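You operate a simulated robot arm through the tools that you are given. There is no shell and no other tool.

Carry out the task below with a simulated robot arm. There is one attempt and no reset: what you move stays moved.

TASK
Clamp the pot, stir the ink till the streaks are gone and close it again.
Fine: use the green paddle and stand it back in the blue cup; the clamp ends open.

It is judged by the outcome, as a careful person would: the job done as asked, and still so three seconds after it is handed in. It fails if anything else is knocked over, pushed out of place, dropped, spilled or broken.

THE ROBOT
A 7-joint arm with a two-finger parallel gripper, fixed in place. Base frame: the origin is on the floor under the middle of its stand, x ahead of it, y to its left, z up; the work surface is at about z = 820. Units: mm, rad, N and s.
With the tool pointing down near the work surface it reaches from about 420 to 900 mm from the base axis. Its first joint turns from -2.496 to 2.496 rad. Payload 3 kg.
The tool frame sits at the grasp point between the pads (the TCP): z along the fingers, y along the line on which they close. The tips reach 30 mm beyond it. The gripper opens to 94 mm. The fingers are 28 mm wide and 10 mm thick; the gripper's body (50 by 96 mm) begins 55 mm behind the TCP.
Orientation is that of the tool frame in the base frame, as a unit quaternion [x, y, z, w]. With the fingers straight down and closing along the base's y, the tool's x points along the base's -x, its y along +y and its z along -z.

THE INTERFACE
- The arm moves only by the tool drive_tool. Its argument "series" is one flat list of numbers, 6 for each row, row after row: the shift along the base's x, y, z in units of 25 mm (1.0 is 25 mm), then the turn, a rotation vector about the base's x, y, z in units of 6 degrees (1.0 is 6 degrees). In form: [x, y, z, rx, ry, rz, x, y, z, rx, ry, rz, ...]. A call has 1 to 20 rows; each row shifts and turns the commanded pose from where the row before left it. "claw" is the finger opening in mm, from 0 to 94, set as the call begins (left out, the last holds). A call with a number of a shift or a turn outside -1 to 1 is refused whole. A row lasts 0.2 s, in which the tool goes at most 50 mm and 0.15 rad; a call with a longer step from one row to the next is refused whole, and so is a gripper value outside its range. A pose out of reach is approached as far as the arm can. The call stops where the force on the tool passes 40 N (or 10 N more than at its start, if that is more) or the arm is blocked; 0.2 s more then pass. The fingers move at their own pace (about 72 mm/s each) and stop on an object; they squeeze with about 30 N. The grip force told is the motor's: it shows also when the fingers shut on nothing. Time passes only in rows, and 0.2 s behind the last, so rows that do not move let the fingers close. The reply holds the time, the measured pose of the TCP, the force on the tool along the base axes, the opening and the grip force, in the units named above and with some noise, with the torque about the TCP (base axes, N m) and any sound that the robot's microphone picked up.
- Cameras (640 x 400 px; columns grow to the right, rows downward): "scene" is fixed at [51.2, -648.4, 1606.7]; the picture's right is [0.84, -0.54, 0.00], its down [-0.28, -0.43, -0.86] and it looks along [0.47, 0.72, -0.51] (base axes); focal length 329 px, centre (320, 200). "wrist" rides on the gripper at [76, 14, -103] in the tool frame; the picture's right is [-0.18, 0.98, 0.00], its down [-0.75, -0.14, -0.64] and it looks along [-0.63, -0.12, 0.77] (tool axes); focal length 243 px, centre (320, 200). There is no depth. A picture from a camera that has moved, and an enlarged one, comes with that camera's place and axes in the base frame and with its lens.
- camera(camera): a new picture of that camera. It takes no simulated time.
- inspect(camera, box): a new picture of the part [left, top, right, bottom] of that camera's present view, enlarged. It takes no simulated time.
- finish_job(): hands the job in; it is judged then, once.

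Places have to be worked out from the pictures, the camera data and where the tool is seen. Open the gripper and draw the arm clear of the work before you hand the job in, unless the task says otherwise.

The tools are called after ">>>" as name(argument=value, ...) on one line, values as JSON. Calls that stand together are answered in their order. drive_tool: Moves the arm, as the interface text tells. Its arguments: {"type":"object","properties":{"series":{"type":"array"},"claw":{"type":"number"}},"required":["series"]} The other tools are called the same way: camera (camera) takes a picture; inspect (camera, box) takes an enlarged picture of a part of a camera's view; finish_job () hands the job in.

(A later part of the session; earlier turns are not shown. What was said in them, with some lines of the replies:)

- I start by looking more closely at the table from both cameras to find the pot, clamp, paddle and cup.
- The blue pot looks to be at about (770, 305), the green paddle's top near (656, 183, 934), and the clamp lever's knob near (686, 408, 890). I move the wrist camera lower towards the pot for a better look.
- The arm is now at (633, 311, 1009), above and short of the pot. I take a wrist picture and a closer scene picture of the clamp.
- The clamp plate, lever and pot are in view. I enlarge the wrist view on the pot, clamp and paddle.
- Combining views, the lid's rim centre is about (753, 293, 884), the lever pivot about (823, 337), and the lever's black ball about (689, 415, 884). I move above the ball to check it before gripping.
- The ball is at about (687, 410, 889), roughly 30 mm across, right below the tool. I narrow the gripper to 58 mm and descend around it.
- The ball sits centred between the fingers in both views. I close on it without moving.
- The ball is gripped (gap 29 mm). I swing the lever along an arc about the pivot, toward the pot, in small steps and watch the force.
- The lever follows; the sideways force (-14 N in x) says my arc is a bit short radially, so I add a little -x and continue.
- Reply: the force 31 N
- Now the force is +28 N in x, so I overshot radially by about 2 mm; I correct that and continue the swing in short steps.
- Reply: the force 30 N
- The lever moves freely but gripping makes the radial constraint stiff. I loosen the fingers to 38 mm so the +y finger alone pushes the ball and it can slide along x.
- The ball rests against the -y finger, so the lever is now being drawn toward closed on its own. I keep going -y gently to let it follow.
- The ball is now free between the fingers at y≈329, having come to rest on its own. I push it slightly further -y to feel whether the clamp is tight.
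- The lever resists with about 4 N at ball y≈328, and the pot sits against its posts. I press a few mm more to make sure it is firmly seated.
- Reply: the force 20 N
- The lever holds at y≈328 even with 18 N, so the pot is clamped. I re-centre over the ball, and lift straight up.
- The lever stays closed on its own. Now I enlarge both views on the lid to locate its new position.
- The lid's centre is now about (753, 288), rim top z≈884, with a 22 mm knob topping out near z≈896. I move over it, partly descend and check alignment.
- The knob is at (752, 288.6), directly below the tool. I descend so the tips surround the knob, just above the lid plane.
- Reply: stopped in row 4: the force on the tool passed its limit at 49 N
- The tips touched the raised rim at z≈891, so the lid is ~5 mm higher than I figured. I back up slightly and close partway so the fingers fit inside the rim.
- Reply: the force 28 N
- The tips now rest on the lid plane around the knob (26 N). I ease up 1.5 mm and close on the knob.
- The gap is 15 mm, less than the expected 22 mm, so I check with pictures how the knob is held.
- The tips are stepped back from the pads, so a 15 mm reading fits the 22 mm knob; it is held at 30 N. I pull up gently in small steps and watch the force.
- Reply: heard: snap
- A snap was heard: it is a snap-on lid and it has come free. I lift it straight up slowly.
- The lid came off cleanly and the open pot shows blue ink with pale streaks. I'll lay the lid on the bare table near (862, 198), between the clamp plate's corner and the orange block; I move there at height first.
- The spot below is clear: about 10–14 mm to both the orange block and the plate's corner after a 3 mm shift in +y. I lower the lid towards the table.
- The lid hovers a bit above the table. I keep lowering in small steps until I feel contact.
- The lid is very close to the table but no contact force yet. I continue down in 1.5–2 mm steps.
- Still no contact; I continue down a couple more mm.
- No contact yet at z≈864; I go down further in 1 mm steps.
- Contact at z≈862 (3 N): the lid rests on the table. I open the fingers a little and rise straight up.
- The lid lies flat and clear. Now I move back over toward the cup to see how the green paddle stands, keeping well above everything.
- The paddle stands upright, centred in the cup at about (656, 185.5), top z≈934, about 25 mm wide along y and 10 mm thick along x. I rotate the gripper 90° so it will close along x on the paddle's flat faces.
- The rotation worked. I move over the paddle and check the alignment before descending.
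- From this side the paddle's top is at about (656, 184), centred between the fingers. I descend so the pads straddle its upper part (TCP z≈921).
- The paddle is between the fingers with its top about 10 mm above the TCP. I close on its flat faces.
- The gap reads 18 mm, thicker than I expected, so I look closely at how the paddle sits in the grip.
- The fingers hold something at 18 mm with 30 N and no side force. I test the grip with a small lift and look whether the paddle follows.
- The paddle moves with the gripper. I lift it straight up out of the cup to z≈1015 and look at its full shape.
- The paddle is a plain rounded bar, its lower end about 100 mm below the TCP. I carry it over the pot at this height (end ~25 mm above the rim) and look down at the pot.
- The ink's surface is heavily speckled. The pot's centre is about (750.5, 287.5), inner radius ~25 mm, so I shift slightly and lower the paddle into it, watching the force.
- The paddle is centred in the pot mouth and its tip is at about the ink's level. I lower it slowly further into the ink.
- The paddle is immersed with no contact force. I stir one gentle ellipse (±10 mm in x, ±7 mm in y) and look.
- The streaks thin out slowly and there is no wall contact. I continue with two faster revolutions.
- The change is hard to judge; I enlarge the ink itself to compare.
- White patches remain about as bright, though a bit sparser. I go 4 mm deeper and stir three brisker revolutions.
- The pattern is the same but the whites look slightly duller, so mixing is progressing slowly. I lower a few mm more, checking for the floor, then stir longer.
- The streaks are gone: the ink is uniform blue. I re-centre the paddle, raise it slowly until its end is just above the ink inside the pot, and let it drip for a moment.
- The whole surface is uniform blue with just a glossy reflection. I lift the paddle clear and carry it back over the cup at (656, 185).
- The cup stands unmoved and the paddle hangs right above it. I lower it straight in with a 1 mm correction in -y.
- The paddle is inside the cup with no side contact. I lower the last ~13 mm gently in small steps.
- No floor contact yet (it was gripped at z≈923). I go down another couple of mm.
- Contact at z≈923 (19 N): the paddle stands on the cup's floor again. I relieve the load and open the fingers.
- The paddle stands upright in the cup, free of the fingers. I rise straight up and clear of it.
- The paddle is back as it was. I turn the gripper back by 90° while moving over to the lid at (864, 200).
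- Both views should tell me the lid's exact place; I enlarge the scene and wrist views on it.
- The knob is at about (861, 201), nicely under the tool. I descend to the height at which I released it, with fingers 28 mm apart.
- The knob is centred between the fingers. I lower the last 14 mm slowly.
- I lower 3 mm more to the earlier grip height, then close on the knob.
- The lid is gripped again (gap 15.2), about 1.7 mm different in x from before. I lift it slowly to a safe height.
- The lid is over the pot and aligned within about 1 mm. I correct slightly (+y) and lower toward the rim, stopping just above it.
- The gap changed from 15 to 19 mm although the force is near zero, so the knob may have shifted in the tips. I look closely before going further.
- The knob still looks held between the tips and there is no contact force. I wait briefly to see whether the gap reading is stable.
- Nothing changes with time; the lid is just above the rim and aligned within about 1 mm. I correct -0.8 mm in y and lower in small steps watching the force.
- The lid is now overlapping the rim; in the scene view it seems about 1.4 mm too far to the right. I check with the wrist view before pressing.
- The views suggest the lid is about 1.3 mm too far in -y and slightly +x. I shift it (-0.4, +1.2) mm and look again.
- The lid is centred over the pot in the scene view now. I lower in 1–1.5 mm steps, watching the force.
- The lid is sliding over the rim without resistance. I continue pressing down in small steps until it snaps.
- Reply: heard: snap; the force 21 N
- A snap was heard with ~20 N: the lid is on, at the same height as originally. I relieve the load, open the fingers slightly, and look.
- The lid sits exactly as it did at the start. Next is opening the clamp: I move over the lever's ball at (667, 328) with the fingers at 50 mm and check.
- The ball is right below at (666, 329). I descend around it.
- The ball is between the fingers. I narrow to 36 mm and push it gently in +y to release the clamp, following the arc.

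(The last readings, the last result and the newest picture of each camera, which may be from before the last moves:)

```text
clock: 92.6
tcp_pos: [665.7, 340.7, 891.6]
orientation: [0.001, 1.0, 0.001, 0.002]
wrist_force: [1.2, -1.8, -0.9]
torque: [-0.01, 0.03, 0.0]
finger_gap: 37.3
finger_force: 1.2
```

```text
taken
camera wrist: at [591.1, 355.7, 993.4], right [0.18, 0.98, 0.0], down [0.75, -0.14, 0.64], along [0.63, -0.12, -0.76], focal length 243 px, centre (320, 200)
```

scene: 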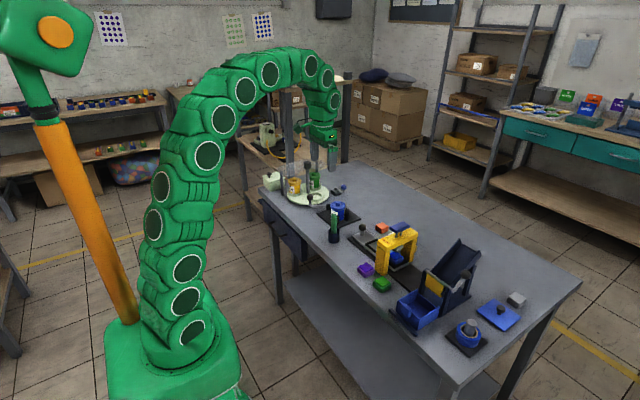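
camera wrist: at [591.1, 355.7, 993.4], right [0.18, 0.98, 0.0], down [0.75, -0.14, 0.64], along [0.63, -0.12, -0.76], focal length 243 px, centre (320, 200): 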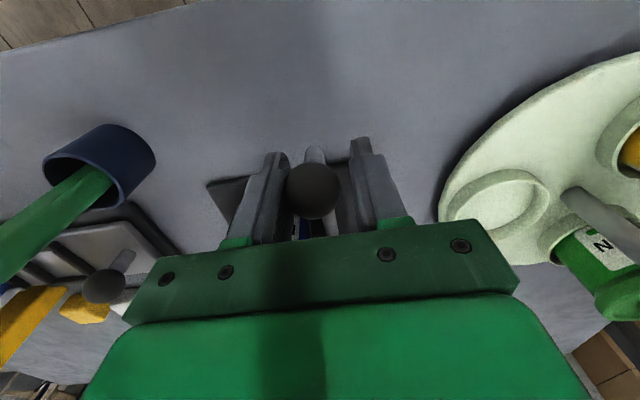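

The lever moves with only ~2 N. I keep swinging it along the arc toward its original open position.

>>> drive_tool(series=[0.01, 0.3, 0, 0, 0, 0, 0.03, 0.3, 0, 0, 0, 0, 0.05, 0.3, 0, 0, 0, 0, 0.07, 0.3, 0, 0, 0, 0, 0.09, 0.3, 0, 0, 0, 0])

>>> camera(camera="wrist")

>>> inspect(camera="scene", box=[290, 160, 370, 220])

```text
clock: 93.8
tcp_pos: [672.1, 379.6, 890.5]
orientation: [0.0, 1.0, 0.0, 0.002]
wrist_force: [-0.2, -2.6, -0.8]
torque: [0.0, -0.06, -0.01]
finger_gap: 37.2
finger_force: 1.3
```

```text
taken
camera wrist: at [597.5, 394.9, 994.2], right [0.18, 0.98, 0.0], down [0.75, -0.14, 0.64], along [0.63, -0.12, -0.76], focal length 243 px, centre (320, 200)
```

wrist: 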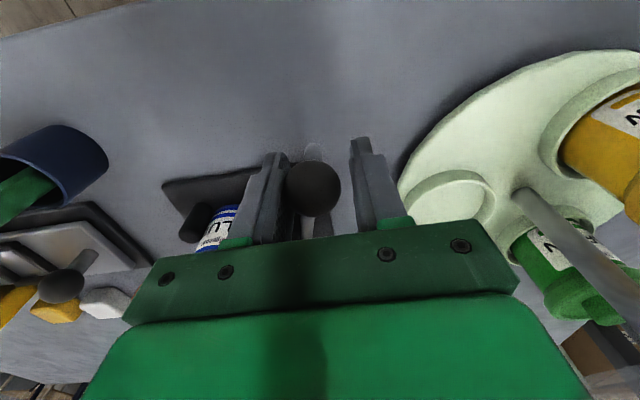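

```text
6.67 times, centred on (330, 190) of scene
camera zoom: at [51.2, -648.4, 1606.7], right [0.84, -0.54, 0.0], down [-0.28, -0.43, -0.86], along [0.47, 0.72, -0.51], focal length 2195 px, centre (253, 267)
```

zoom: 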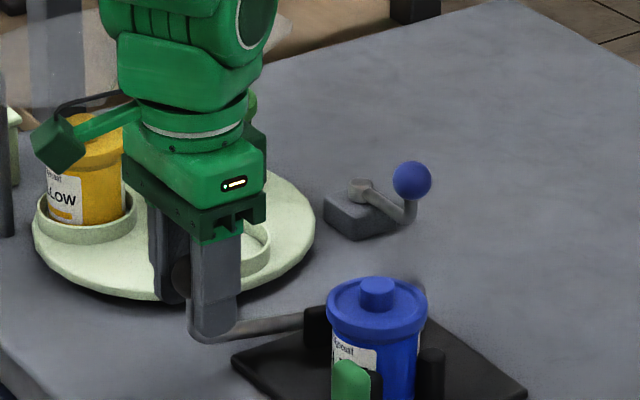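

The lever follows and the pot stays put. I complete the swing to the original open position near (687, 410).

>>> drive_tool(series=[0.09, 0.28, 0, 0, 0, 0, 0.1, 0.28, 0, 0, 0, 0, 0.12, 0.28, 0, 0, 0, 0, 0.13, 0.28, 0, 0, 0, 0, 0.13, 0.26, 0, 0, 0, 0])

>>> camera(camera="wrist")

>>> inspect(camera="scene", box=[290, 160, 370, 220])

```text
clock: 95.0
tcp_pos: [686.7, 414.7, 889.4]
orientation: [0.0, 1.0, 0.0, 0.0]
wrist_force: [-1.2, -2.8, -0.8]
torque: [0.02, -0.03, -0.04]
finger_gap: 37.9
finger_force: 2.1
```

```text
taken
camera wrist: at [611.4, 428.4, 993.3], right [0.18, 0.98, 0.0], down [0.75, -0.14, 0.64], along [0.63, -0.12, -0.77], focal length 243 px, centre (320, 200)
```

wrist: 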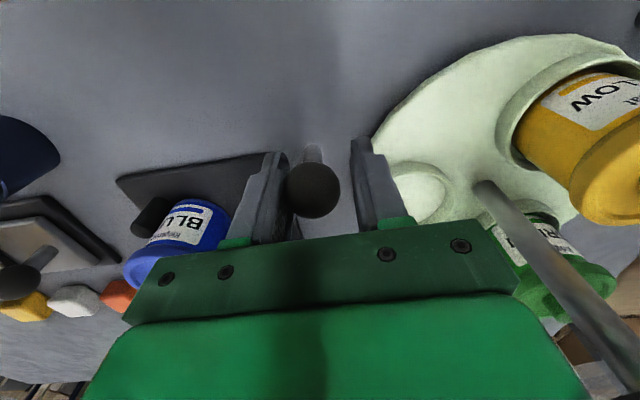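

```text
6.67 times, centred on (330, 190) of scene
camera zoom: at [51.2, -648.4, 1606.7], right [0.84, -0.54, 0.0], down [-0.28, -0.43, -0.86], along [0.47, 0.72, -0.51], focal length 2195 px, centre (253, 267)
```

zoom: 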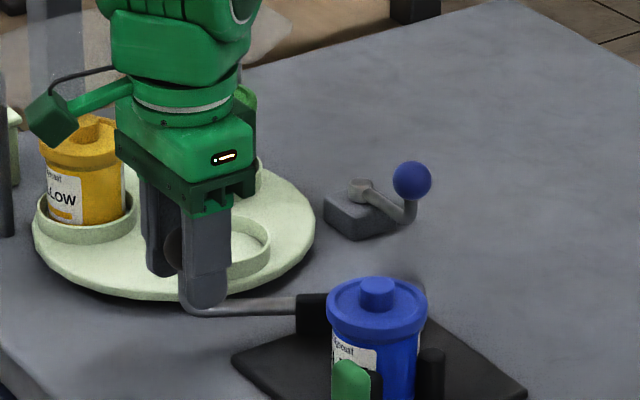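

The ball is at y≈410, its original open position. I push a little more to feel whether it has reached its stop.

>>> drive_tool(series=[0.03, 0.08, 0, 0, 0, 0, 0.03, 0.06, 0, 0, 0, 0, 0, 0, 0, 0, 0, 0])

```text
clock: 95.8
tcp_pos: [688.1, 416.0, 889.7]
orientation: [0.0, 1.0, 0.0, 0.001]
wrist_force: [-10.5, -13.0, -4.0]
torque: [0.14, -0.08, -0.09]
finger_gap: 43.3
finger_force: 6.2
```

Resistance rose to 13 N: the lever is at its open stop. I back off, widen the fingers and lift straight up.

>>> drive_tool(series=[-0.03, -0.1, 0, 0, 0, 0, -0.03, -0.12, 0, 0, 0, 0, 0, 0, 0, 0, 0, 0], claw=56)

>>> camera(camera="wrist")

```text
clock: 96.6
tcp_pos: [687.8, 411.1, 890.7]
orientation: [0.0, 1.0, 0.001, 0.002]
wrist_force: [0.3, -0.6, 0.5]
torque: [0.01, -0.02, -0.01]
finger_gap: 56.4
finger_force: 0.1
```

```text
taken
camera wrist: at [611.4, 425.7, 994.0], right [0.18, 0.98, 0.0], down [0.75, -0.14, 0.64], along [0.63, -0.12, -0.76], focal length 243 px, centre (320, 200)
```

wrist: 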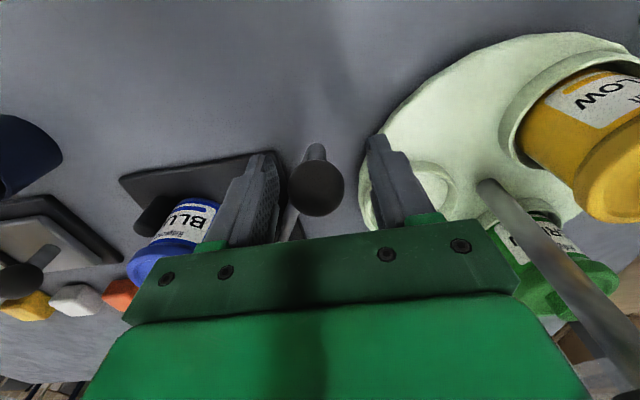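

The ball stays open and is free between the fingers, as at the start. I rise straight up, then move back to the starting area at a safe height.

>>> drive_tool(series=[0, 0, 0.7, 0, 0, 0, 0, 0, 0.9, 0, 0, 0, 0, 0, 0.9, 0, 0, 0, 0, 0, 0.9, 0, 0, 0, 0, 0, 0.9, 0, 0, 0, 0, 0, 0.9, 0, 0, 0])

>>> drive_tool(series=[-0.3, -0.7, 0.7, 0, 0, 0, -0.3, -0.7, 0.7, 0, 0, 0, -0.3, -0.7, 0.7, 0, 0, 0, -0.3, -0.7, 0.7, 0, 0, 0, -0.3, -0.7, 0.7, 0, 0, 0, -0.3, -0.7, 0.7, 0, 0, 0, -0.3, -0.7, 0.6, 0, 0, 0, -0.3, -0.7, 0.5, 0, 0, 0, -0.3, -0.7, 0, 0, 0, 0, -0.3, -0.7, 0, 0, 0, 0, 0, -0.7, 0, 0, 0, 0], claw=94)

>>> camera(camera="wrist")

>>> camera(camera="scene")

>>> inspect(camera="scene", box=[290, 160, 400, 250])

```text
clock: 98.0
tcp_pos: [687.7, 410.9, 1019.9]
orientation: [0.0, 1.0, 0.001, 0.003]
wrist_force: [-0.8, 0.5, -0.2]
torque: [-0.01, 0.0, -0.01]
finger_gap: 56.1
finger_force: 0.0
```

```text
clock: 100.4
tcp_pos: [611.6, 218.6, 1155.2]
orientation: [0.0, 1.0, 0.0, 0.002]
wrist_force: [0.4, 0.0, -0.5]
torque: [0.0, 0.01, -0.02]
finger_gap: 94.0
finger_force: 0.1
```

```text
taken
camera wrist: at [535.8, 233.2, 1256.6], right [0.18, 0.98, 0.0], down [0.75, -0.14, 0.64], along [0.63, -0.12, -0.76], focal length 243 px, centre (320, 200)
```

wrist: 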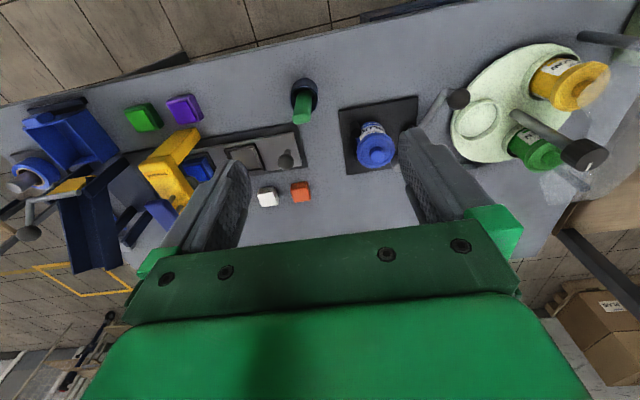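

```text
taken
```

scene: 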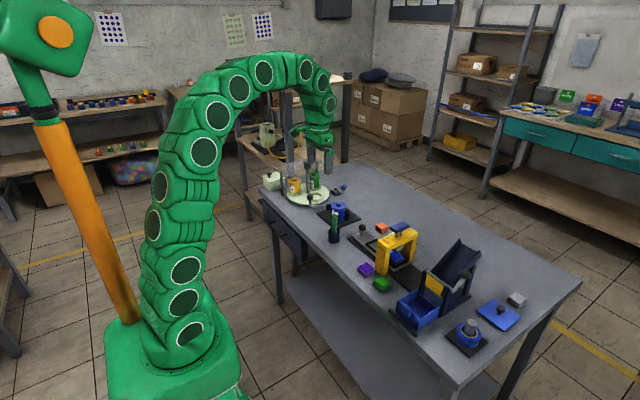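

```text
4.44 times, centred on (345, 205) of scene
camera zoom: at [51.2, -648.4, 1606.7], right [0.84, -0.54, 0.0], down [-0.28, -0.43, -0.86], along [0.47, 0.72, -0.51], focal length 1463 px, centre (209, 178)
```

zoom: 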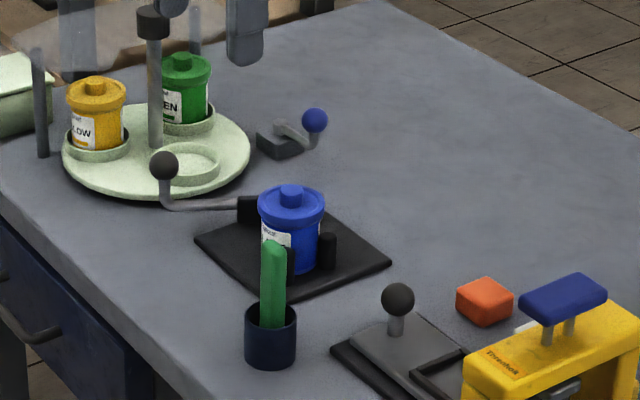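

Everything looks as it should: pot closed, clamp open, paddle in the cup, blocks unmoved. I do a last enlarged check for drips or a tilted lid.

>>> inspect(camera="wrist", box=[270, 60, 480, 210])

>>> inspect(camera="scene", box=[310, 195, 370, 245])

```text
2.67 times, centred on (375, 135) of wrist
camera zoom: at [535.8, 233.2, 1256.6], right [0.18, 0.98, 0.0], down [0.75, -0.14, 0.64], along [0.63, -0.12, -0.76], focal length 647 px, centre (173, 373)
```

zoom: 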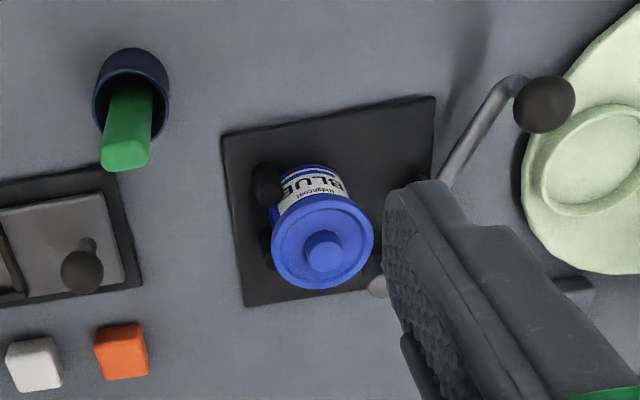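

```text
8.00 times, centred on (340, 220) of scene
camera zoom: at [51.2, -648.4, 1606.7], right [0.84, -0.54, 0.0], down [-0.28, -0.43, -0.86], along [0.47, 0.72, -0.51], focal length 2634 px, centre (160, 40)
```

zoom: 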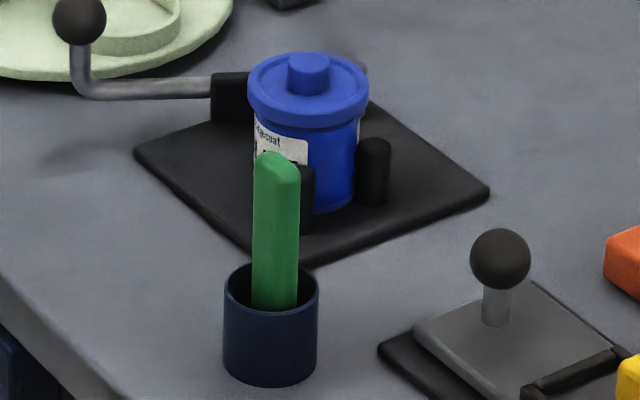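

The pot is closed with a level lid, the clamp is open, the paddle stands in the blue cup, there are no drips, and the arm is clear with its gripper open. I hand the job in.

>>> finish_job()

```text
The job is handed in.
```

The ink is stirred and the job is handed in; the result of the judging has not come back yet.

- **Clamp:** I swung the lever closed onto the pot before starting and it held. At the end I swung it back to its open stop, where it began.
- **Lid:** It is a snap-on lid. It came off with a snap and went back on with a snap, and it sits level as it did at first.
- **Ink:** I stirred with the green paddle until the white streaks were gone and the surface was uniform blue.
- **Paddle:** It is standing upright in the blue cup again, within about a millimetre of where it was.

The last pictures show no drips, and I saw nothing else moved. Clamping pushed the pot about 5 mm against its posts, and I left it there. The arm is clear of the work with the gripper open.
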